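You operate a simulated robot arm through the tools that you are given. There is no shell and no other tool.

You are at the controls of a simulated two-armed robot. One attempt, no reset.

TASK
Mesh the 20, 32, 24 and 40 tooth gears on H26 to H29.
Fine: one on each stud, in that order from H26; push both slides in till the teeth meet; the other three gears stay where they lie.

Only the result counts: the job must be done as asked and must still hold three seconds after the hand-in. Knocking over, shifting, dropping, spilling or breaking anything else fails it.

THE ROBOT
Two 6-joint arms with fingered hands on one trunk that stands fixed in place. Base frame: the origin is at the foot of the trunk, x ahead of it, y to its left, z up. Units: mm, rad, N and s.
The left shoulder is at [40, 182, 1317], the right one opposite. With the tool pointing down near the work surface each hand reaches from about 720 to 840 mm from the base axis, measured 20 degrees to its own side. Payload 4.9 kg a hand.
The tool frame of a hand sits at the grasp point between the pads (the TCP): z along the fingers, y along the line on which they close. The tips reach 32 mm beyond it. The gripper opens to 200 mm. The gripper's body begins 89 mm behind the TCP. The gripper is a hand of 4 fingers: y runs from the thumb to the fingers, the wrist lies at [0, 0, -252] in the tool frame, and closing takes about 1.5 s.
Orientation is told as [roll, pitch, yaw] about the base's x, y, z axes, in that order, counted from this pose: with the fingers straight down and closing along the base's y, the tool's x points along the base's -x, its y along +y and its z along -z.

THE INTERFACE
- The arms move only by the tool nudge_tool. It takes "left_increments", "right_increments" or both (then of equal length, played together; a hand with none holds still); each is a list of rows, each a list of 7 numbers: the closure, from 0 (fully open) to 1 (shut), then the shift along the base's x, y, z in cm, then the turn, a rotation vector about the base's x, y, z in rad. In form: [[hand, tx, ty, tz, ax, ay, az], ...]. A call has 1 to 20 rows; each row is the pose to reach, as a shift and turn from the pose commanded when the call began. A row lasts 0.2 s, in which the tool goes at most 50 mm and 0.15 rad; a call with a longer step from one row to the next is refused whole, and so is a gripper value outside its range. Where a pose cannot be reached the arm comes as near as it can. A force on the tool above 40 N (or 10 N above the force at the start of the call, whichever is more), or a blocked arm, ends the call early, and 0.2 s more pass. Each finger travels about 153 mm/s and halts on what it meets, pressing with about 26 N; the grip force reading is that of the motor and also rises with nothing between the fingers. The clock runs only during rows and for 0.2 s after the last one: add rows that repeat a pose to give the fingers time. It gives the time, the measured TCP pose, the force on the tool (base axes), the opening and the grip force at its end, in the units of the frame above (readings bear some noise), with the torque about the TCP (base axes, N m) and any sound that the robot's microphone picked up.
- Cameras (640 x 400 px; columns grow to the right, rows downward): "scene" is now at [97.3, -46.8, 1551.7]; the picture's right is [-0.46, -0.89, 0.00], its down [-0.56, 0.29, -0.78] and it looks along [0.69, -0.36, -0.63] (base axes); focal length 364 px, centre (320, 200). "left" rides on the left gripper at [-69, -69, -116] in its tool frame; the picture's right is [0.71, -0.71, 0.00], its down [0.54, 0.54, -0.64] and it looks along [0.45, 0.45, 0.77] (tool axes); focal length 226 px, centre (320, 200). "right" rides on the right gripper at [69, -69, -116] in its tool frame; the picture's right is [0.71, 0.71, 0.00], its down [-0.54, 0.54, -0.64] and it looks along [-0.45, 0.45, 0.77] (tool axes); focal length 226 px, centre (320, 200). There is no depth. A picture from a camera that has moved, and an enlarged one, comes with that camera's place and axes in the base frame and with its lens. The place of the scene camera against the robot may be out by one fixed shift of up to 18 mm in any direction.
- camera(camera): a new picture of that camera. The clock stands still meanwhile.
- hand_shape(shape, hand): the hand has 4 fingers and takes this shape, open, in about a second: jaw (thumb against the fingers, like two jaws); tri (thumb and two fingers); tip (a fingertip pinch); poke (one finger out to press); point (the index stretched); flat (the hand flat); cup (the hand cupped); fist (a fist). The gripper value then closes the fingers along that shape, each until it touches; the sizes above hold for jaw. It gives what a move gives, with no picture.
- aim_head(pan, tilt): turns the head with the scene camera to pan (to the left, within 1.501 rad either way) and tilt (down, from -0.506 to 1.204), counted from straight ahead of the robot. It gives what a move gives.
- inspect(camera, box): a new picture of the part [left, top, right, bottom] of that camera's present view, enlarged. The clock stands still meanwhile.
- hand_in(): hands the job in; it is judged then, once.

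Places have to be worked out from the pictures, the camera data and where the tool is seen. Open the grippers and draw the arms clear of the work before you hand the job in, unless the task says otherwise.

The tools are called as name(argument=value, ...) on one line, values as JSON. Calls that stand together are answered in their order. nudge_tool: Moves the arms, as the interface text tells. Its arguments: {"type":"object","properties":{"left_increments":{"type":"array"},"right_increments":{"type":"array"}},"required":[]} The other tools are called the same way: hand_shape (shape, hand) gives the hand a shape; aim_head (pan, tilt) turns the head that bears the scene camera; camera (camera) takes a picture; inspect (camera, box) takes an enlarged picture of a part of a camera's view; hand_in () hands the job in.

At the start:

```text
time_s: 0.0
left_tool_pos: [737.0, 12.1, 1140.3]
left_ee_rot: [-0.001, 0.001, -0.45]
left_ft_force: [-0.3, 0.0, -0.3]
left_torque: [0.0, -0.03, -0.01]
left_width: 199.7
left_grasp_force: 0.1
left_shape: jaw
right_tool_pos: [484.8, -551.3, 1142.8]
right_ee_rot: [0.0, 0.002, -0.45]
right_ft_force: [0.0, 0.0, 0.5]
right_torque: [0.02, -0.01, 0.01]
right_width: 199.9
right_grasp_force: 0.0
right_shape: jaw
head pan, tilt: [-0.475, 0.677]
```

scene: 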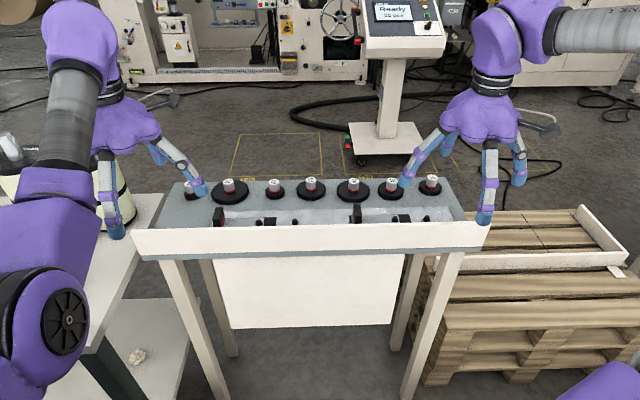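
right: 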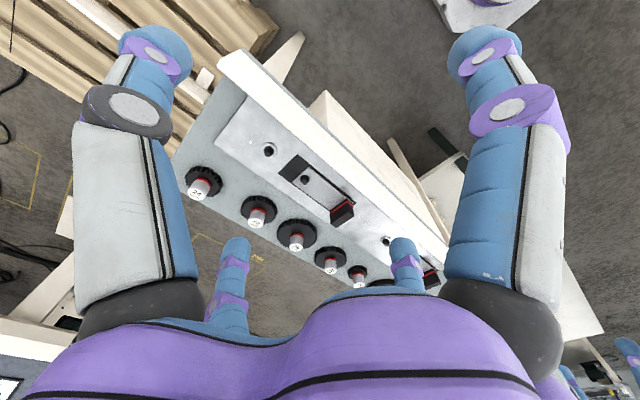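
left: 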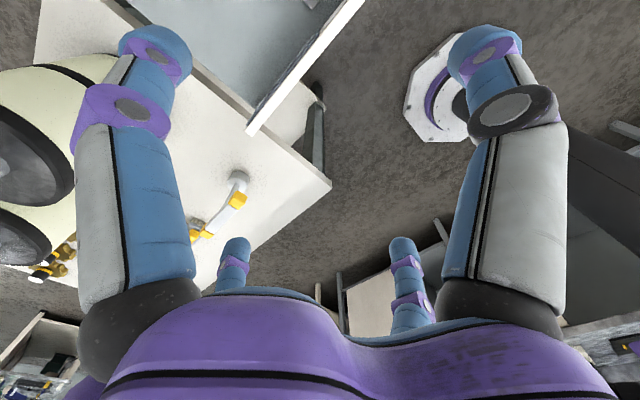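

I start by enlarging the scene view over the bench, to read the gears and the studs.

inspect(camera="scene", box=[160, 160, 320, 260])

inspect(camera="scene", box=[310, 160, 470, 260])

inspect(camera="right", box=[170, 40, 450, 300])

```text
4.00 times, centred on (240, 210) of scene
camera zoom: at [97.3, -46.8, 1551.7], right [-0.46, -0.89, 0.0], down [-0.56, 0.29, -0.78], along [0.69, -0.36, -0.63], focal length 1454 px, centre (640, 160)
```

zoom: 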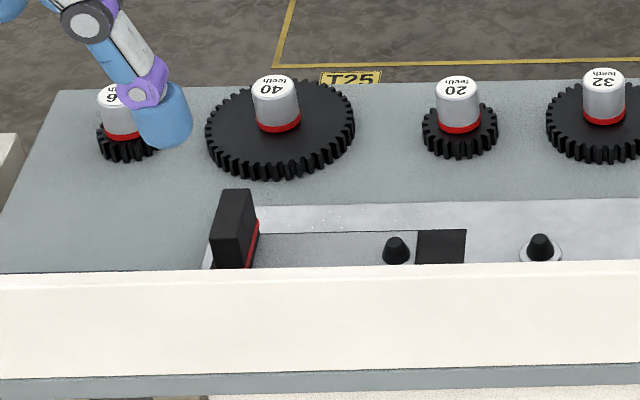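

```text
4.00 times, centred on (390, 210) of scene
camera zoom: at [97.3, -46.8, 1551.7], right [-0.46, -0.89, 0.0], down [-0.56, 0.29, -0.78], along [0.69, -0.36, -0.63], focal length 1454 px, centre (40, 160)
```

zoom: 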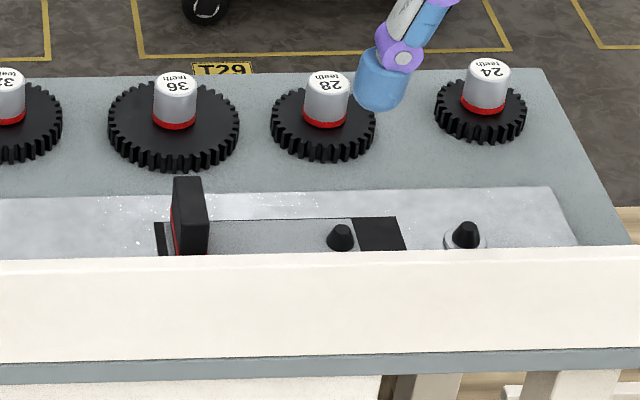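

```text
1.54 times, centred on (310, 170) of right
camera zoom: at [393.2, -584.2, 1258.3], right [-0.33, 0.94, 0.0], down [0.72, 0.25, 0.64], along [0.61, 0.21, -0.77], focal length 348 px, centre (335, 246)
```

zoom: 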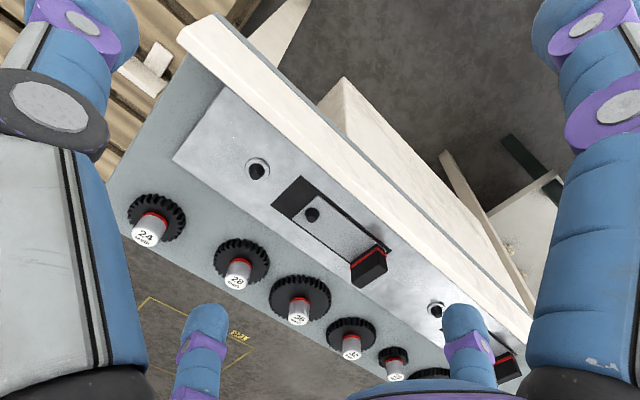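

The gears from left to right read 16, 40, 20, 32, 36, 28 and 24. Each of the two slides carries a stud, and each faces a fixed stud. The front lip hides the stud labels, so I move both hands forward at their present safe height to see the plate from the wrist cameras.

nudge_tool(right_increments=[[0, 4.5, -2.18, 0, 0, 0, 0], [0, 9, -4.35, 0, 0, 0, 0], [0, 13.5, -6.53, 0, 0, 0, 0], [0, 13.5, -6.53, 0, 0, 0, 0]], left_increments=[[0, 4.5, -2.18, 1, 0, 0, 0], [0, 9, -4.35, 2, 0, 0, 0], [0, 13.5, -6.53, 3, 0, 0, 0], [0, 13.5, -6.53, 3, 0, 0, 0]])

camera(camera="right")

camera(camera="left")

camera(camera="scene")

```text
refused: row 1 steps farther than a row can; nothing moved
```

```text
taken
camera right: at [393.2, -584.2, 1258.3], right [-0.33, 0.94, 0.0], down [0.72, 0.25, 0.64], along [0.61, 0.21, -0.77], focal length 226 px, centre (320, 200)
```

right: 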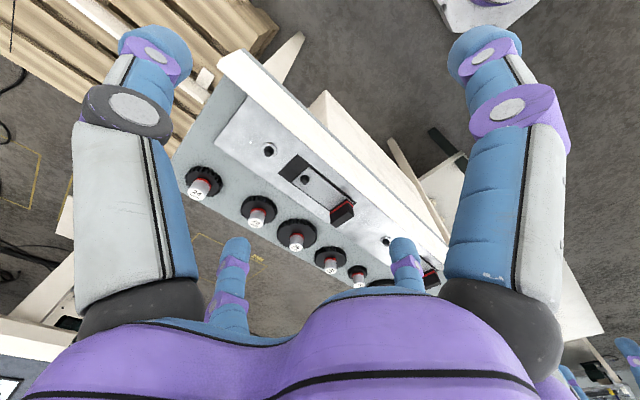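

```text
taken
camera left: at [769.9, -80.7, 1255.5], right [-0.94, -0.33, 0.0], down [-0.25, 0.72, 0.64], along [-0.21, 0.61, -0.77], focal length 226 px, centre (320, 200)
```

left: 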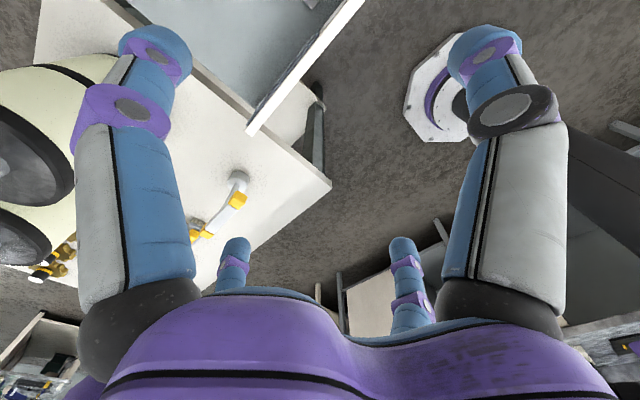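

```text
taken
```

scene: 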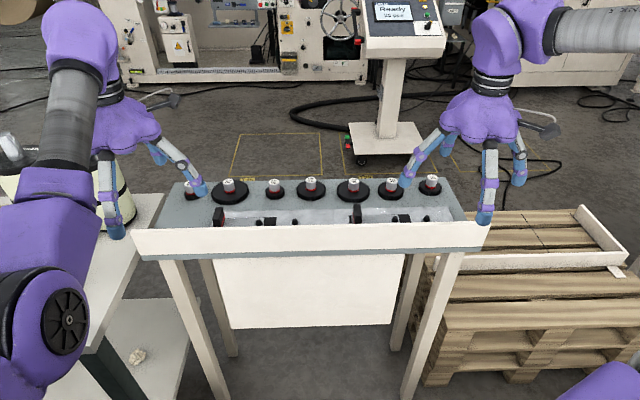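

The step was too long only because of the added vertical shift, so nothing moved. I repeat it with shorter steps.

nudge_tool(right_increments=[[0, 3.6, -1.74, 0, 0, 0, 0], [0, 7.2, -3.48, 0, 0, 0, 0], [0, 10.8, -5.2, 0, 0, 0, 0], [0, 14.4, -6.96, 0, 0, 0, 0], [0, 14.4, -6.96, 0, 0, 0, 0]], left_increments=[[0, 3.6, -1.74, 1, 0, 0, 0], [0, 7.2, -3.48, 2, 0, 0, 0], [0, 10.8, -5.2, 3, 0, 0, 0], [0, 14.4, -6.96, 3, 0, 0, 0], [0, 14.4, -6.96, 3, 0, 0, 0]])

camera(camera="right")

camera(camera="left")

camera(camera="scene")

```text
time_s: 1.2
left_tool_pos: [764.2, -1.6, 1148.3]
left_ee_rot: [0.0, 0.0, -0.45]
left_ft_force: [0.7, -0.1, 0.3]
left_torque: [-0.02, 0.02, 0.03]
left_width: 200.0
left_grasp_force: 0.1
left_shape: jaw
left hand out of reach, approached as far as the arm can: row 1, 2, 3, 4, 5
right_tool_pos: [628.6, -620.8, 1140.3]
right_ee_rot: [0.0, 0.0, -0.449]
right_ft_force: [-0.5, 0.2, 0.3]
right_torque: [0.06, 0.02, 0.02]
right_width: 199.7
right_grasp_force: 0.1
right_shape: jaw
head pan, tilt: [-0.475, 0.677]
```

```text
taken
camera right: at [538.1, -653.7, 1257.2], right [-0.33, 0.94, 0.0], down [0.72, 0.25, 0.64], along [0.61, 0.21, -0.77], focal length 226 px, centre (320, 200)
```

right: 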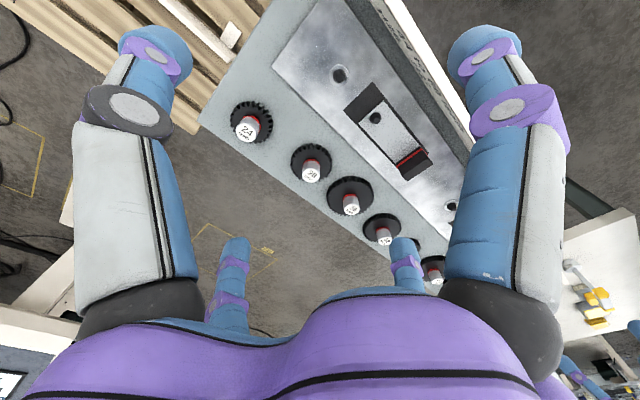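

```text
taken
camera left: at [797.2, -93.8, 1262.5], right [-0.94, -0.33, 0.0], down [-0.25, 0.72, 0.64], along [-0.21, 0.61, -0.77], focal length 226 px, centre (320, 200)
```

left: 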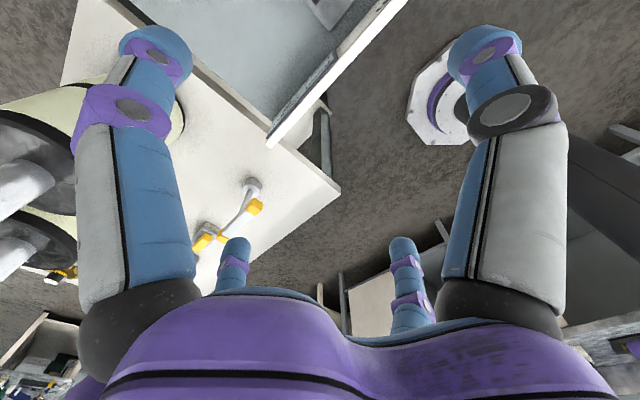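

```text
taken
```

scene: 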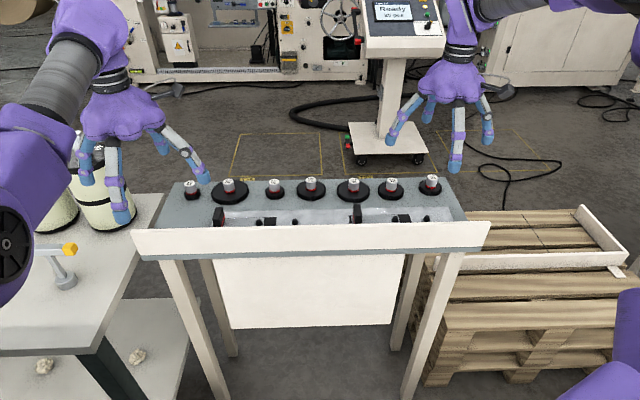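

The right arm reached its pose and the left stopped at its limit, at about (764, -2). I enlarge the inner face of the lip, where there seem to be markings.

inspect(camera="right", box=[230, 0, 470, 150])

inspect(camera="left", box=[200, 0, 440, 150])

inspect(camera="right", box=[280, 130, 480, 290])

```text
2.67 times, centred on (350, 75) of right
camera zoom: at [538.1, -653.7, 1257.2], right [-0.33, 0.94, 0.0], down [0.72, 0.25, 0.64], along [0.61, 0.21, -0.77], focal length 603 px, centre (240, 533)
```

zoom: 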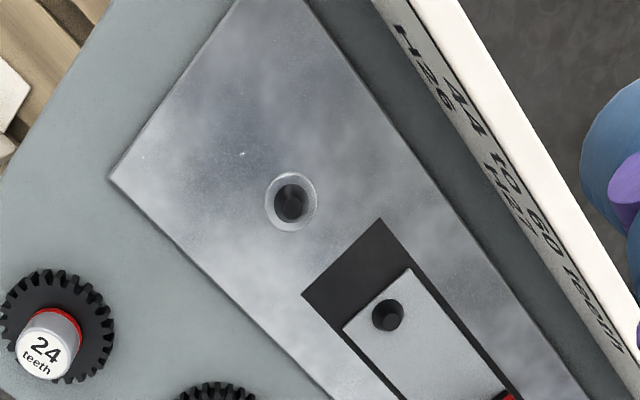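

```text
2.67 times, centred on (320, 75) of left
camera zoom: at [797.2, -93.8, 1262.5], right [-0.94, -0.33, 0.0], down [-0.25, 0.72, 0.64], along [-0.21, 0.61, -0.77], focal length 603 px, centre (320, 533)
```

zoom: 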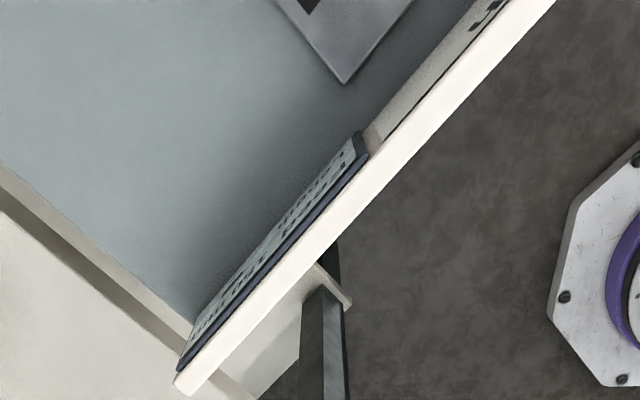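

```text
2.50 times, centred on (380, 210) of right
camera zoom: at [538.1, -653.7, 1257.2], right [-0.33, 0.94, 0.0], down [0.72, 0.25, 0.64], along [0.61, 0.21, -0.77], focal length 565 px, centre (170, 175)
```

zoom: 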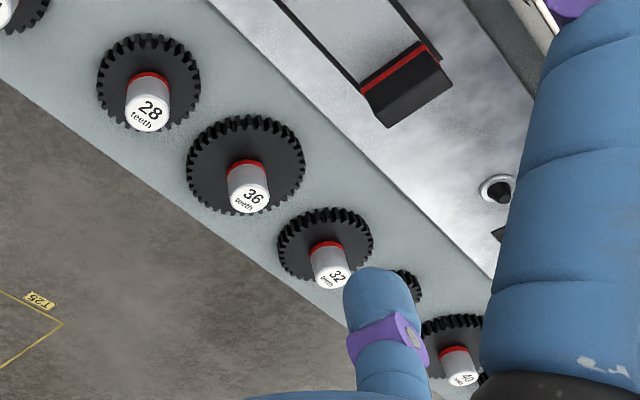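

The lip labels put H26 at the rightmost fixed stud and H27 on the slide next to it ("44 to 60 teeth"), so H28 and H29 should be the left pair. Triangulated in a frame turned by -0.45 rad, the studs lie at x' ≈ 799 and the gears at about 930, which is at the edge of the right arm's reach. I draw the left arm back and test how far the right arm reaches with the tool tilted, high above the gears.

nudge_tool(left_increments=[[0, -3.6, 1.74, 1, 0, 0, 0], [0, -7.2, 3.48, 2, 0, 0, 0], [0, -10.8, 5.2, 3, 0, 0, 0], [0, -14.4, 6.96, 4, 0, 0, 0], [0, -18, 8.7, 5, 0, 0, 0], [0, -18, 8.7, 5, 0, 0, 0]], right_increments=[[0, 2, -1, 0, -0.06, -0.12, 0], [0, 4, -2, 0, -0.12, -0.24, 0], [0, 6, -3, 0, -0.18, -0.36, 0], [0, 8, -4, 0, -0.217, -0.45, 0], [0, 10, -4.8, 0, -0.217, -0.45, 0], [0, 10, -4.8, 0, -0.217, -0.45, 0]])

camera(camera="scene")

camera(camera="right")

```text
time_s: 2.6
left_tool_pos: [733.8, 14.5, 1156.5]
left_ee_rot: [0.0, 0.0, -0.45]
left_ft_force: [0.0, 0.4, -0.3]
left_torque: [0.01, 0.02, 0.0]
left_width: 200.1
left_grasp_force: 0.0
left_shape: jaw
left hand out of reach, approached as far as the arm can: row 1, 2, 3, 4, 5, 6
right_tool_pos: [728.5, -669.1, 1141.1]
right_ee_rot: [0.001, -0.499, -0.45]
right_ft_force: [1.1, 0.2, -1.2]
right_torque: [-0.01, -0.01, 0.02]
right_width: 199.8
right_grasp_force: 0.2
right_shape: jaw
head pan, tilt: [-0.475, 0.677]
```

```text
taken
```

scene: 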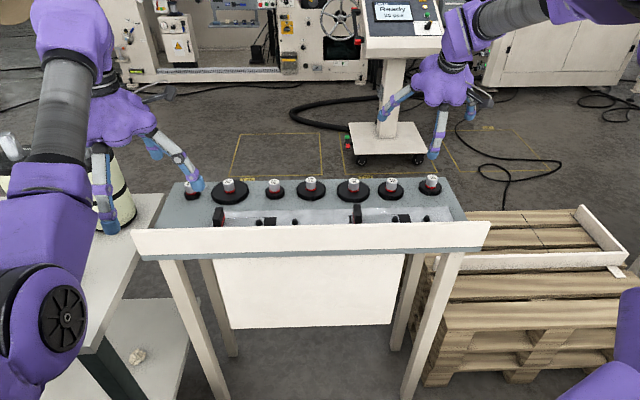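

```text
taken
camera right: at [594.7, -681.3, 1210.7], right [-0.25, 0.91, -0.34], down [0.39, 0.41, 0.82], along [0.89, 0.08, -0.45], focal length 226 px, centre (320, 200)
```

right: 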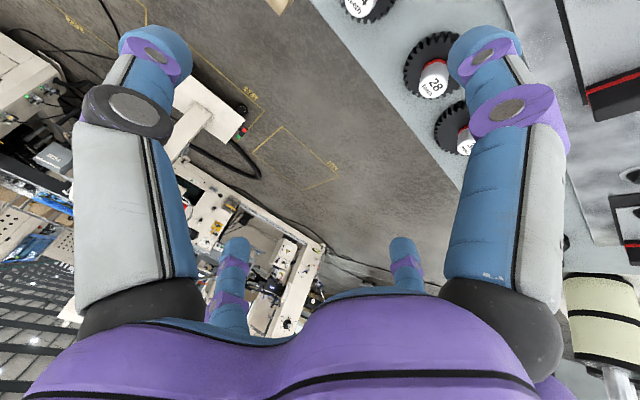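

The right arm reaches about 843 mm from its shoulder when tilted 0.5 rad. The hand is a four-finger claw, so I now close it partly to see what shape the fingers take. I also send the left arm's target back to near its start pose.

nudge_tool(right_increments=[[0.6, 0, 0, 0, 0, 0, 0], [0.6, 0, 0, 0, 0, 0, 0], [0.6, 0, 0, 0, 0, 0, 0], [0.6, 0, 0, 0, 0, 0, 0], [0.6, 0, 0, 0, 0, 0, 0], [0.6, 0, 0, 0, 0, 0, 0]], left_increments=[[0, 0.8, 0, -3, 0, 0, 0], [0, 1.7, -0.5, -5, 0, 0, 0], [0, 2.6, -1.0, -7, 0, 0, 0], [0, 2.6, -1.0, -7, 0, 0, 0], [0, 2.6, -1.0, -7, 0, 0, 0], [0, 2.6, -1.0, -7, 0, 0, 0]])

camera(camera="right")

inspect(camera="scene", box=[340, 20, 540, 170])

```text
time_s: 4.0
left_tool_pos: [758.7, 3.9, 1086.2]
left_ee_rot: [-0.002, 0.0, -0.451]
left_ft_force: [0.6, -0.7, 0.3]
left_torque: [0.0, -0.01, -0.01]
left_width: 199.8
left_grasp_force: 0.1
left_shape: jaw
right_tool_pos: [727.9, -669.0, 1142.7]
right_ee_rot: [-0.001, -0.5, -0.45]
right_ft_force: [0.0, -0.5, -0.1]
right_torque: [0.03, -0.01, 0.04]
right_width: 80.4
right_grasp_force: 0.1
right_shape: jaw
head pan, tilt: [-0.475, 0.677]
```

```text
taken
camera right: at [594.5, -681.3, 1210.8], right [-0.25, 0.91, -0.34], down [0.39, 0.41, 0.82], along [0.89, 0.08, -0.45], focal length 226 px, centre (320, 200)
```

right: 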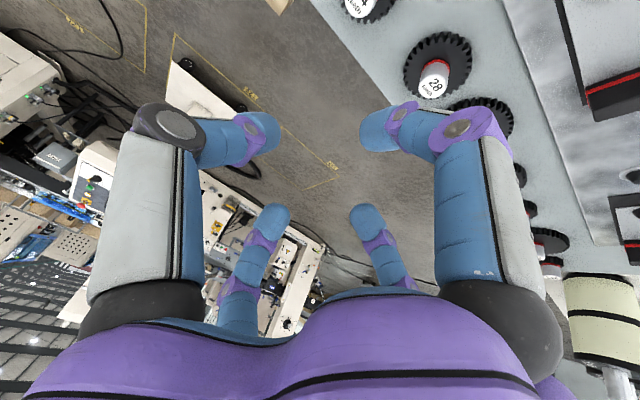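

```text
2.67 times, centred on (440, 95) of scene
camera zoom: at [97.3, -46.8, 1551.7], right [-0.46, -0.89, 0.0], down [-0.56, 0.29, -0.78], along [0.69, -0.36, -0.63], focal length 969 px, centre (0, 480)
```

zoom: 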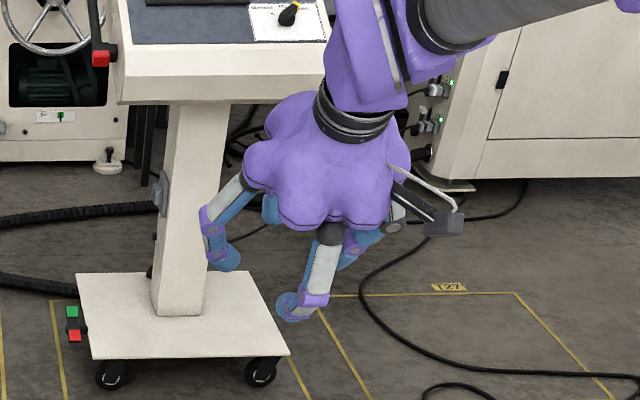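

At 80 mm opening the four fingers converge radially onto the TCP like a centric claw. I try the tip shape to see whether it leaves a slimmer two-finger pinch.

hand_shape(shape="tip", hand="right")

camera(camera="right")

inspect(camera="scene", box=[340, 20, 540, 170])

```text
time_s: 4.9
left_tool_pos: [760.6, 4.1, 1085.8]
left_ee_rot: [-0.001, 0.0, -0.449]
left_ft_force: [-1.0, -0.1, 0.5]
left_torque: [-0.02, -0.02, -0.01]
left_width: 199.9
left_grasp_force: 0.0
left_shape: jaw
right_tool_pos: [728.5, -668.1, 1140.5]
right_ee_rot: [-0.001, -0.498, -0.449]
right_ft_force: [0.7, 0.4, -0.1]
right_torque: [0.0, 0.04, -0.01]
right_width: 199.7
right_grasp_force: 0.1
right_shape: tip
head pan, tilt: [-0.475, 0.677]
```

```text
taken
camera right: at [594.5, -681.3, 1210.9], right [-0.25, 0.91, -0.34], down [0.39, 0.41, 0.82], along [0.89, 0.08, -0.45], focal length 226 px, centre (320, 200)
```

right: 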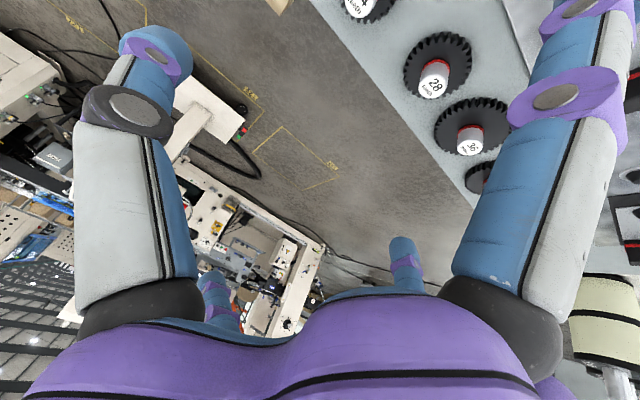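

```text
2.67 times, centred on (440, 95) of scene
camera zoom: at [97.3, -46.8, 1551.7], right [-0.46, -0.89, 0.0], down [-0.56, 0.29, -0.78], along [0.69, -0.36, -0.63], focal length 969 px, centre (0, 480)
```

zoom: 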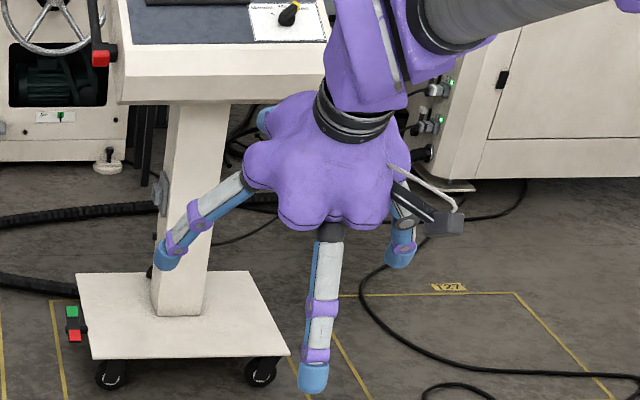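

In the tip shape the two side fingers splay far out and would hit the lip, so jaw, partly closed, is the compact choice. I return to jaw and hover over gear 24 at z ≈ 1040, with less tilt, to check the localisation and the reach.

hand_shape(shape="jaw", hand="right")

nudge_tool(right_increments=[[0.3, -0.6, -1, -2.5, 0.0435, 0.09, 0], [0.6, -1.3, -2, -5, 0.0435, 0.09, 0], [0.7, -2, -3, -7.5, 0.0435, 0.09, 0], [0.7, -2.6, -4.2, -10, 0.0435, 0.09, 0], [0.7, -2.6, -4.2, -10, 0.0435, 0.09, 0], [0.7, -2.6, -4.2, -10, 0.0435, 0.09, 0], [0.7, -2.6, -4.2, -10, 0.0435, 0.09, 0]])

camera(camera="right")

camera(camera="scene")

```text
time_s: 5.8
left_tool_pos: [759.7, 2.4, 1086.0]
left_ee_rot: [0.0, 0.0, -0.45]
left_ft_force: [0.3, 0.5, 0.1]
left_torque: [-0.01, -0.01, -0.02]
left_width: 199.9
left_grasp_force: 0.0
left_shape: jaw
right_tool_pos: [728.4, -668.9, 1141.3]
right_ee_rot: [0.0, -0.5, -0.45]
right_ft_force: [0.2, -0.1, 0.3]
right_torque: [0.02, 0.0, -0.04]
right_width: 200.0
right_grasp_force: 0.1
right_shape: jaw
head pan, tilt: [-0.475, 0.677]
```

```text
time_s: 7.4
left_tool_pos: [758.9, 2.4, 1085.1]
left_ee_rot: [0.001, 0.0, -0.451]
left_ft_force: [-1.0, 0.1, -0.7]
left_torque: [0.0, 0.02, 0.05]
left_width: 199.9
left_grasp_force: 0.1
left_shape: jaw
right_tool_pos: [701.7, -710.9, 1042.3]
right_ee_rot: [0.001, -0.4, -0.45]
right_ft_force: [0.3, 0.2, -0.1]
right_torque: [0.0, -0.02, -0.02]
right_width: 60.5
right_grasp_force: 0.0
right_shape: jaw
head pan, tilt: [-0.475, 0.677]
```

```text
taken
camera right: at [574.9, -727.2, 1122.1], right [-0.28, 0.92, -0.27], down [0.46, 0.38, 0.8], along [0.84, 0.1, -0.53], focal length 226 px, centre (320, 200)
```

right: 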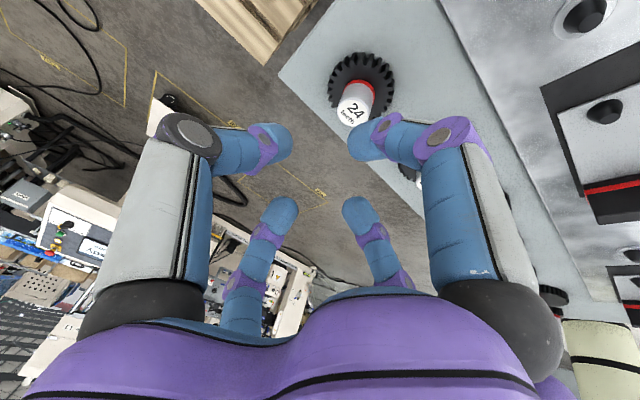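

```text
taken
```

scene: 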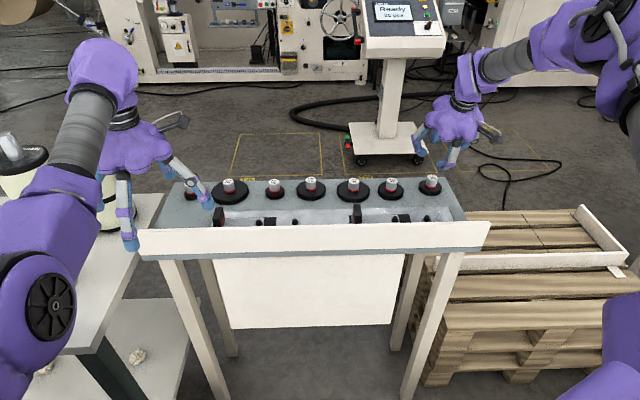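

The right arm reaches the hover with 0.4 rad of tilt. I enlarge the view of gear 24 and of the two right studs to locate them precisely.

inspect(camera="right", box=[300, 30, 420, 140])

inspect(camera="right", box=[520, 0, 640, 240])

```text
3.64 times, centred on (360, 85) of right
camera zoom: at [574.9, -727.2, 1122.1], right [-0.28, 0.92, -0.27], down [0.46, 0.38, 0.8], along [0.84, 0.1, -0.53], focal length 822 px, centre (174, 618)
```

zoom: 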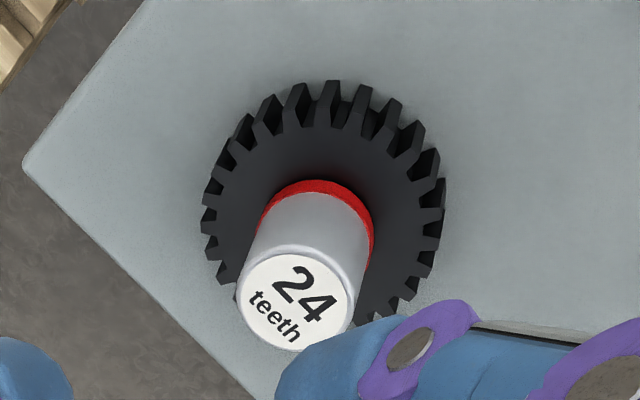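

```text
1.67 times, centred on (580, 120) of right
camera zoom: at [574.9, -727.2, 1122.1], right [-0.28, 0.92, -0.27], down [0.46, 0.38, 0.8], along [0.84, 0.1, -0.53], focal length 377 px, centre (-113, 333)
```

zoom: 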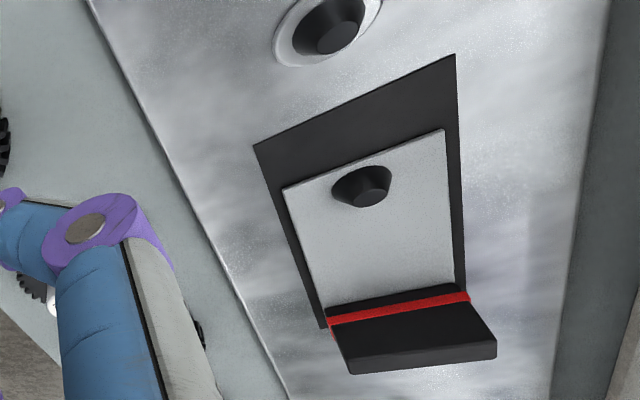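

The knob of gear 24 is about 29 mm across and 32 mm tall. Its top is at z ≈ 945-950, at bench (935, -336). I lower to z ≈ 1000 with the tilt cut to 0.2, to find the smallest tilt that still reaches.

nudge_tool(right_increments=[[0.7, -0.2, 0.1, -2, 0.03, 0.06, 0], [0.7, -0.4, 0.2, -4, 0.06, 0.12, 0], [0.7, -0.5, 0.2, -4.2, 0.087, 0.18, 0], [0.7, -0.5, 0.2, -4.2, 0.087, 0.18, 0], [0.7, -0.5, 0.2, -4.2, 0.087, 0.18, 0]])

camera(camera="right")

```text
time_s: 8.6
left_tool_pos: [759.4, 2.7, 1086.3]
left_ee_rot: [0.0, 0.0, -0.45]
left_ft_force: [0.5, -0.7, -0.5]
left_torque: [-0.04, 0.01, 0.01]
left_width: 200.2
left_grasp_force: 0.0
left_shape: jaw
right_tool_pos: [684.0, -700.9, 1005.6]
right_ee_rot: [0.0, -0.2, -0.451]
right_ft_force: [0.1, 0.0, -0.6]
right_torque: [0.0, 0.0, 0.0]
right_width: 60.4
right_grasp_force: 0.0
right_shape: jaw
right hand out of reach, approached as far as the arm can: row 3, 4, 5
head pan, tilt: [-0.475, 0.677]
```

```text
taken
camera right: at [573.5, -724.3, 1106.3], right [-0.32, 0.94, -0.14], down [0.6, 0.31, 0.74], along [0.74, 0.15, -0.66], focal length 226 px, centre (320, 200)
```

right: 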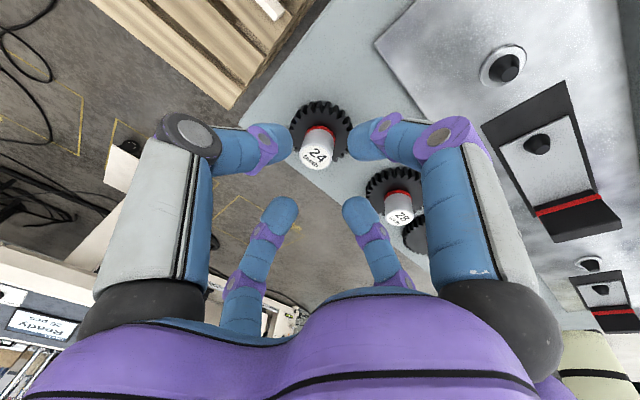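

At 0.2 rad tilt the arm falls about 15 mm short, so its limit is a wrist distance of about 780 mm. The tilted pick will therefore use about 0.36 rad. I will spin the hand 45° so the fingers straddle diagonally, set the gear down on the free plate, regrip it upright, and then place it. First I set the tilt, and then the spin, at this height.

nudge_tool(right_increments=[[0.7, -0.5, 0.2, 0, -0.035, -0.072, 0], [0.7, -1.0, 0.36, 0, -0.07, -0.144, 0], [0.7, -1.0, 0.36, 0, -0.07, -0.144, 0]])

nudge_tool(right_increments=[[0.7, 0, 0, 0, -0.04, 0.019, 0.118], [0.7, 0, 0, 0, -0.08, 0.038, 0.236], [0.7, 0, 0, 0, -0.12, 0.058, 0.354], [0.7, 0, 0, 0, -0.16, 0.077, 0.472], [0.7, 0, 0, 0, -0.2, 0.096, 0.59], [0.7, 0, 0, 0, -0.249, 0.1203, 0.7347], [0.7, 0, 0, 0, -0.249, 0.1203, 0.7347], [0.7, 0, 0, 0, -0.249, 0.1203, 0.7347]])

camera(camera="right")

inspect(camera="scene", box=[360, 90, 520, 210])

```text
time_s: 9.4
left_tool_pos: [759.1, 2.4, 1086.3]
left_ee_rot: [0.0, 0.0, -0.45]
left_ft_force: [-0.2, 0.4, 0.0]
left_torque: [0.03, -0.02, 0.0]
left_width: 199.9
left_grasp_force: 0.0
left_shape: jaw
right_tool_pos: [675.0, -697.5, 1006.7]
right_ee_rot: [0.0, -0.362, -0.45]
right_ft_force: [-0.4, 0.3, -0.1]
right_torque: [0.0, 0.02, -0.02]
right_width: 60.3
right_grasp_force: 0.0
right_shape: jaw
head pan, tilt: [-0.475, 0.677]
```

```text
refused: row 6 steps farther than a row can; nothing moved
```

```text
taken
camera right: at [550.4, -714.4, 1090.8], right [-0.29, 0.92, -0.25], down [0.49, 0.37, 0.79], along [0.82, 0.11, -0.56], focal length 226 px, centre (320, 200)
```

right: 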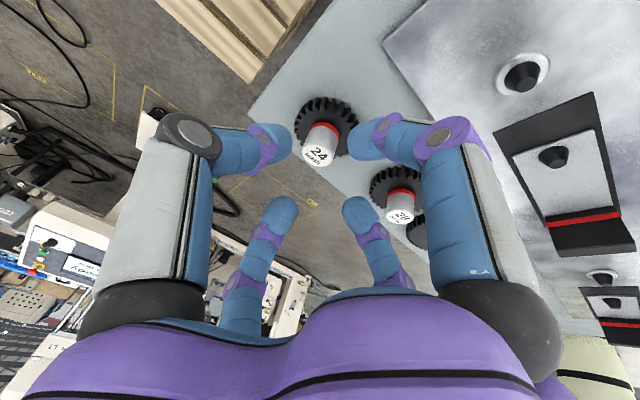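

```text
3.33 times, centred on (440, 150) of scene
camera zoom: at [97.2, -46.8, 1551.7], right [-0.46, -0.89, 0.0], down [-0.56, 0.29, -0.78], along [0.69, -0.36, -0.63], focal length 1212 px, centre (-80, 367)
```

zoom: 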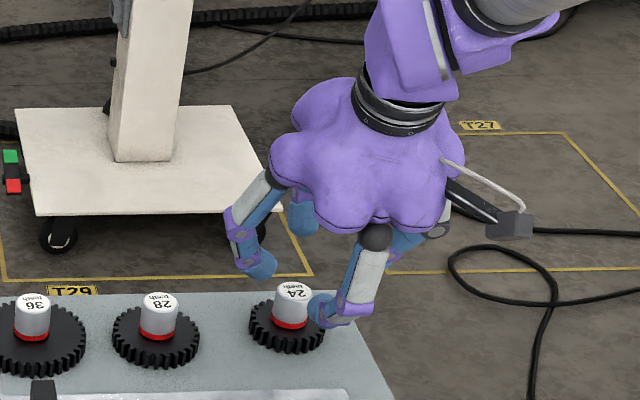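

The call was refused for a step slightly over 0.15 rad, and the arm is now at (675, -697, 1007). I redo the 45° spin in even steps and correct the position towards the knob.

nudge_tool(right_increments=[[0.7, 0.3, -0.2, 0, -0.0415, 0.02, 0.1225], [0.7, 0.6, -0.4, 0, -0.083, 0.04, 0.245], [0.7, 0.9, -0.6, 0, -0.1245, 0.06, 0.3675], [0.7, 1.28, -0.79, 0, -0.166, 0.08, 0.49], [0.7, 1.28, -0.79, 0, -0.2075, 0.1, 0.6125], [0.7, 1.28, -0.79, 0, -0.249, 0.12, 0.735], [0.7, 1.28, -0.79, 0, -0.249, 0.12, 0.735]])

camera(camera="right")

inspect(camera="scene", box=[360, 90, 520, 210])

```text
time_s: 11.0
left_tool_pos: [760.3, 3.1, 1085.5]
left_ee_rot: [0.001, 0.0, -0.451]
left_ft_force: [0.1, -0.6, 0.4]
left_torque: [-0.02, 0.01, -0.01]
left_width: 200.2
left_grasp_force: 0.1
left_shape: jaw
right_tool_pos: [686.8, -706.2, 1006.8]
right_ee_rot: [-0.26, -0.253, 0.371]
right_ft_force: [0.1, -0.3, -0.5]
right_torque: [-0.01, 0.04, 0.02]
right_width: 60.4
right_grasp_force: 0.0
right_shape: jaw
head pan, tilt: [-0.475, 0.677]
```

```text
taken
camera right: at [609.2, -776.6, 1114.8], right [-0.84, 0.41, -0.35], down [0.13, 0.79, 0.6], along [0.52, 0.46, -0.72], focal length 226 px, centre (320, 200)
```

right: 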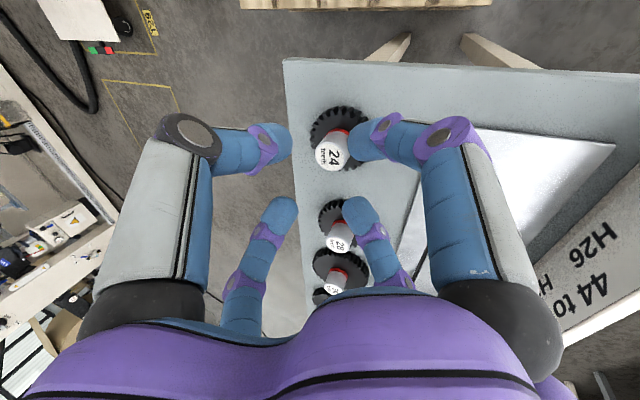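

```text
3.33 times, centred on (440, 150) of scene
camera zoom: at [97.3, -46.8, 1551.7], right [-0.46, -0.89, 0.0], down [-0.56, 0.29, -0.78], along [0.69, -0.36, -0.63], focal length 1212 px, centre (-80, 367)
```

zoom: 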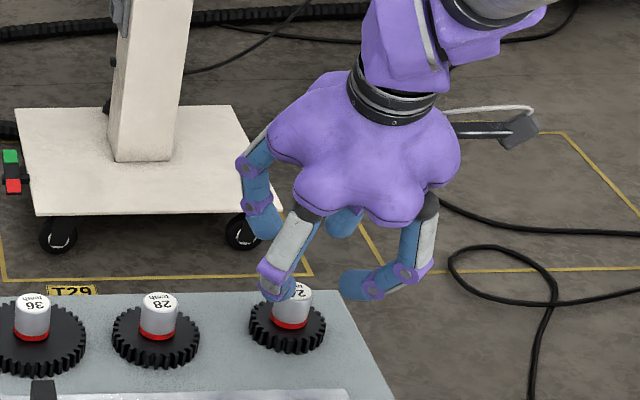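

Gear 24 is now almost under the cage. I zoom in to fix the knob's centre before descending.

inspect(camera="right", box=[280, 90, 400, 190])

```text
4.00 times, centred on (340, 140) of right
camera zoom: at [609.2, -776.6, 1114.8], right [-0.84, 0.41, -0.35], down [0.13, 0.79, 0.6], along [0.52, 0.46, -0.72], focal length 904 px, centre (240, 440)
```

zoom: 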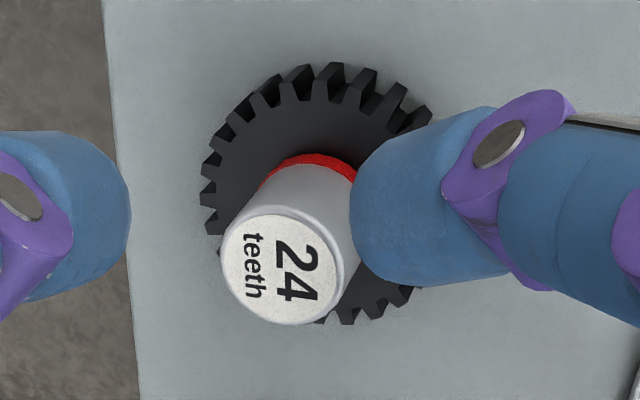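

The camera puts the knob top about 14 mm ahead of the TCP and 61 mm below it, which suits the tilted axis after a 4.6 mm forward shift. I descend in two stages.

nudge_tool(right_increments=[[0.7, 0.41, -0.2, -1, 0, 0, 0], [0.7, 0.41, -0.2, -2, 0, 0, 0], [0.7, 0.41, -0.2, -3, 0, 0, 0], [0.7, 0.41, -0.2, -3, 0, 0, 0]])

camera(camera="right")

inspect(camera="scene", box=[380, 120, 480, 210])

```text
time_s: 12.0
left_tool_pos: [759.4, 2.8, 1087.4]
left_ee_rot: [0.0, 0.001, -0.452]
left_ft_force: [0.6, -0.1, 0.3]
left_torque: [0.04, -0.03, -0.01]
left_width: 199.9
left_grasp_force: 0.0
left_shape: jaw
right_tool_pos: [691.5, -708.6, 975.1]
right_ee_rot: [-0.259, -0.251, 0.368]
right_ft_force: [0.1, -1.2, -0.9]
right_torque: [0.0, 0.0, 0.0]
right_width: 60.6
right_grasp_force: 0.1
right_shape: jaw
head pan, tilt: [-0.475, 0.677]
```

```text
taken
camera right: at [613.3, -778.7, 1084.7], right [-0.84, 0.41, -0.35], down [0.13, 0.79, 0.6], along [0.52, 0.46, -0.72], focal length 226 px, centre (320, 200)
```

right: 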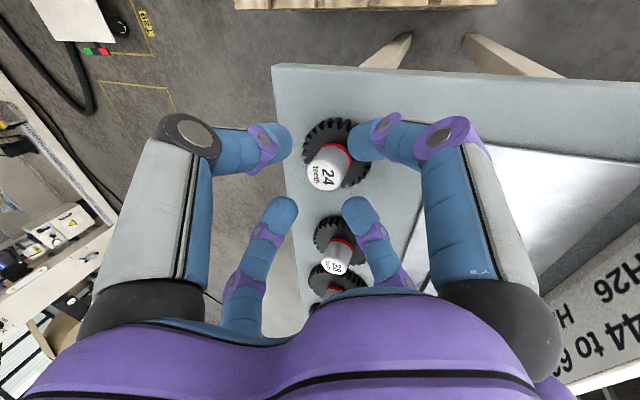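

```text
4.44 times, centred on (430, 165) of scene
camera zoom: at [97.4, -46.8, 1551.7], right [-0.46, -0.89, 0.0], down [-0.56, 0.29, -0.78], along [0.69, -0.36, -0.63], focal length 1616 px, centre (-169, 356)
```

zoom: 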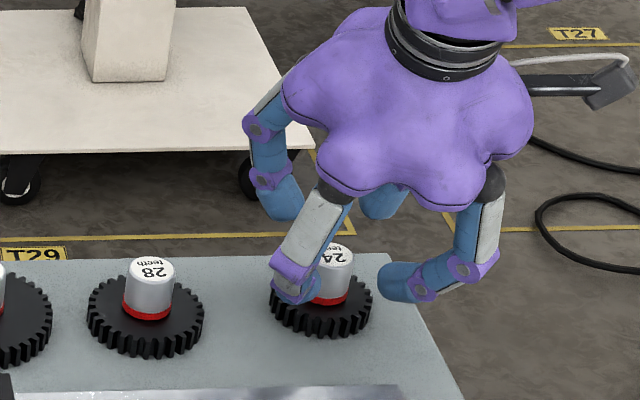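

The cage surrounds the knob evenly. I go down the last 16 mm and close gently.

nudge_tool(right_increments=[[0.7, 0, 0, -0.8, 0, 0, 0], [0.7, 0, 0, -1.6, 0, 0, 0], [0.7, 0, 0, -1.6, 0, 0, 0]])

camera(camera="right")

inspect(camera="scene", box=[380, 120, 480, 210])

```text
time_s: 12.8
left_tool_pos: [759.3, 3.9, 1085.4]
left_ee_rot: [0.001, -0.001, -0.449]
left_ft_force: [0.1, -0.4, 0.0]
left_torque: [-0.01, -0.01, -0.01]
left_width: 200.2
left_grasp_force: 0.0
left_shape: jaw
right_tool_pos: [691.1, -707.4, 960.4]
right_ee_rot: [-0.261, -0.252, 0.369]
right_ft_force: [-0.1, -0.3, -0.5]
right_torque: [-0.02, 0.04, -0.03]
right_width: 60.2
right_grasp_force: 0.0
right_shape: jaw
head pan, tilt: [-0.475, 0.677]
```

```text
taken
camera right: at [612.8, -778.6, 1069.3], right [-0.84, 0.41, -0.35], down [0.13, 0.79, 0.6], along [0.52, 0.46, -0.72], focal length 226 px, centre (320, 200)
```

right: 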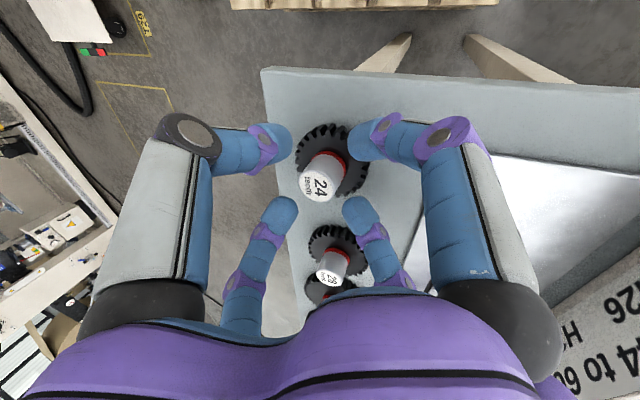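

```text
4.44 times, centred on (430, 165) of scene
camera zoom: at [97.3, -46.8, 1551.7], right [-0.46, -0.89, 0.0], down [-0.56, 0.29, -0.78], along [0.69, -0.36, -0.63], focal length 1616 px, centre (-169, 356)
```

zoom: 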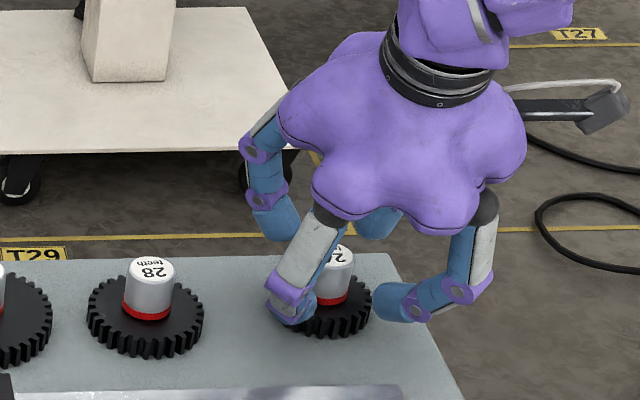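

The knob sits between all four fingertips with no contact force. I close the hand.

nudge_tool(right_increments=[[0.8, 0, 0, 0, 0, 0, 0], [0.9, 0, 0, 0, 0, 0, 0], [1, 0, 0, 0, 0, 0, 0], [1, 0, 0, 0, 0, 0, 0], [1, 0, 0, 0, 0, 0, 0]])

camera(camera="right")

inspect(camera="scene", box=[380, 120, 480, 210])

```text
time_s: 14.0
left_tool_pos: [760.0, 3.5, 1085.6]
left_ee_rot: [0.001, 0.001, -0.449]
left_ft_force: [0.0, 0.4, -0.1]
left_torque: [0.04, 0.01, 0.03]
left_width: 200.2
left_grasp_force: 0.0
left_shape: jaw
right_tool_pos: [690.7, -708.3, 959.8]
right_ee_rot: [-0.26, -0.252, 0.367]
right_ft_force: [-0.7, -0.7, 0.9]
right_torque: [0.07, 0.02, -0.02]
right_width: 25.1
right_grasp_force: 26.1
right_shape: jaw
head pan, tilt: [-0.475, 0.677]
```

```text
taken
camera right: at [612.8, -778.6, 1069.4], right [-0.84, 0.41, -0.35], down [0.13, 0.79, 0.6], along [0.52, 0.46, -0.72], focal length 226 px, centre (320, 200)
```

right: 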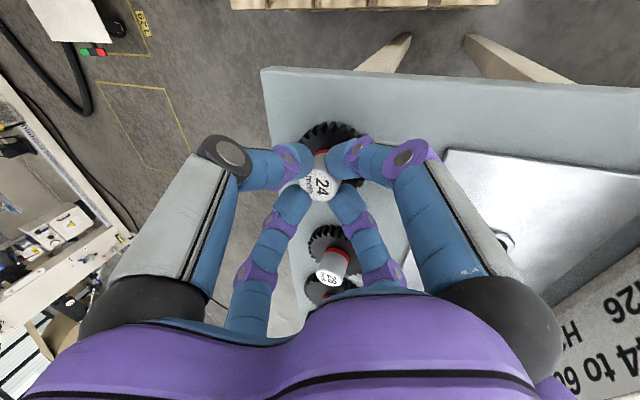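

```text
4.44 times, centred on (430, 165) of scene
camera zoom: at [97.3, -46.8, 1551.7], right [-0.46, -0.89, 0.0], down [-0.56, 0.29, -0.78], along [0.69, -0.36, -0.63], focal length 1616 px, centre (-169, 356)
```

zoom: 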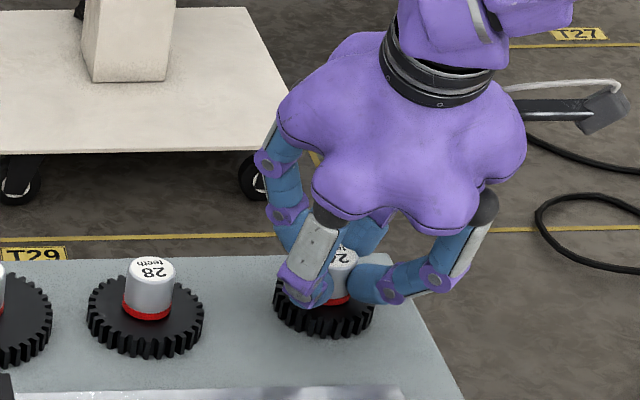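

The hand grips the knob at 25 mm width with 26 N. I lift 40 mm and check how the gear hangs.

nudge_tool(right_increments=[[1, 0, 0, 0.7, 0, 0, 0], [1, 0, 0, 2, 0, 0, 0], [1, 0, 0, 4, 0, 0, 0], [1, 0, 0, 4, 0, 0, 0]])

camera(camera="right")

inspect(camera="scene", box=[380, 110, 480, 200])

```text
time_s: 15.0
left_tool_pos: [759.9, 2.8, 1085.3]
left_ee_rot: [0.0, 0.0, -0.45]
left_ft_force: [-0.3, -0.1, 0.4]
left_torque: [-0.01, -0.01, 0.01]
left_width: 199.8
left_grasp_force: 0.0
left_shape: jaw
right_tool_pos: [691.5, -707.9, 1000.8]
right_ee_rot: [-0.261, -0.251, 0.368]
right_ft_force: [0.0, -0.4, -1.5]
right_torque: [0.01, 0.0, 0.02]
right_width: 25.0
right_grasp_force: 26.1
right_shape: jaw
head pan, tilt: [-0.475, 0.677]
```

```text
taken
camera right: at [612.7, -778.3, 1109.5], right [-0.84, 0.41, -0.35], down [0.13, 0.79, 0.6], along [0.52, 0.46, -0.72], focal length 226 px, centre (320, 200)
```

right: 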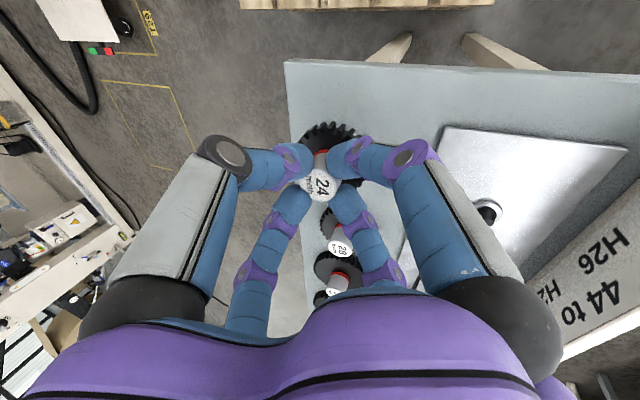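

```text
4.44 times, centred on (430, 155) of scene
camera zoom: at [97.2, -46.8, 1551.7], right [-0.46, -0.89, 0.0], down [-0.56, 0.29, -0.78], along [0.69, -0.36, -0.63], focal length 1616 px, centre (-169, 400)
```

zoom: 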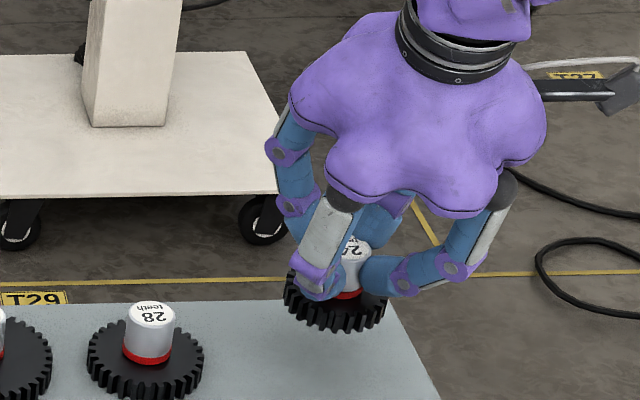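

Gear 24 hangs level with only a small load. I raise it clear of everything and carry it to the right of H28, to view that stud before placing.

nudge_tool(right_increments=[[1, 0, 0, 3, 0, 0, 0], [1, -1, 1, 6, 0, 0, 0], [1, -3, 5, 7, 0, 0, 0], [1, -4, 9.5, 7, 0, 0, 0], [1, -4, 14, 7, 0, 0, 0], [1, -3, 18.5, 7, 0, 0, 0], [1, -2, 23, 7, 0, 0, 0], [1, -1.2, 27, 7, 0, 0, 0], [1, -0.6, 31, 7, 0, 0, 0], [1, -0.6, 31, 7, 0, 0, 0]])

camera(camera="right")

camera(camera="scene")

```text
time_s: 17.2
left_tool_pos: [759.4, 2.9, 1085.7]
left_ee_rot: [-0.001, 0.001, -0.451]
left_ft_force: [0.0, -0.2, 0.3]
left_torque: [0.02, -0.01, 0.04]
left_width: 200.0
left_grasp_force: 0.1
left_shape: jaw
right_tool_pos: [618.8, -466.4, 1070.2]
right_ee_rot: [-0.257, -0.251, 0.368]
right_ft_force: [-0.3, 0.3, -0.4]
right_torque: [0.01, 0.01, 0.02]
right_width: 24.8
right_grasp_force: 26.1
right_shape: jaw
right hand out of reach, approached as far as the arm can: row 7, 8, 9, 10
head pan, tilt: [-0.475, 0.677]
```

```text
taken
camera right: at [540.9, -537.5, 1179.5], right [-0.84, 0.41, -0.35], down [0.13, 0.79, 0.6], along [0.52, 0.46, -0.72], focal length 226 px, centre (320, 200)
```

right: 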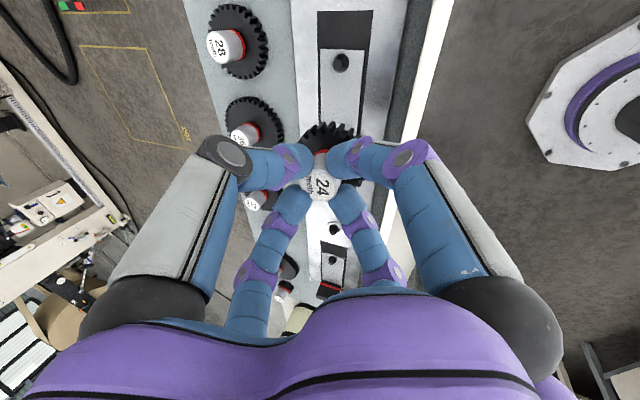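

```text
taken
```

scene: 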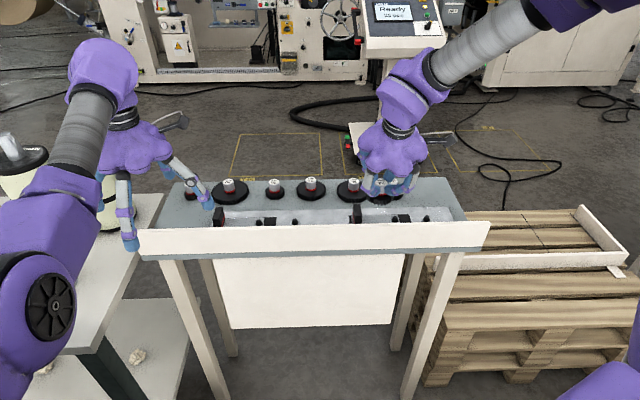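

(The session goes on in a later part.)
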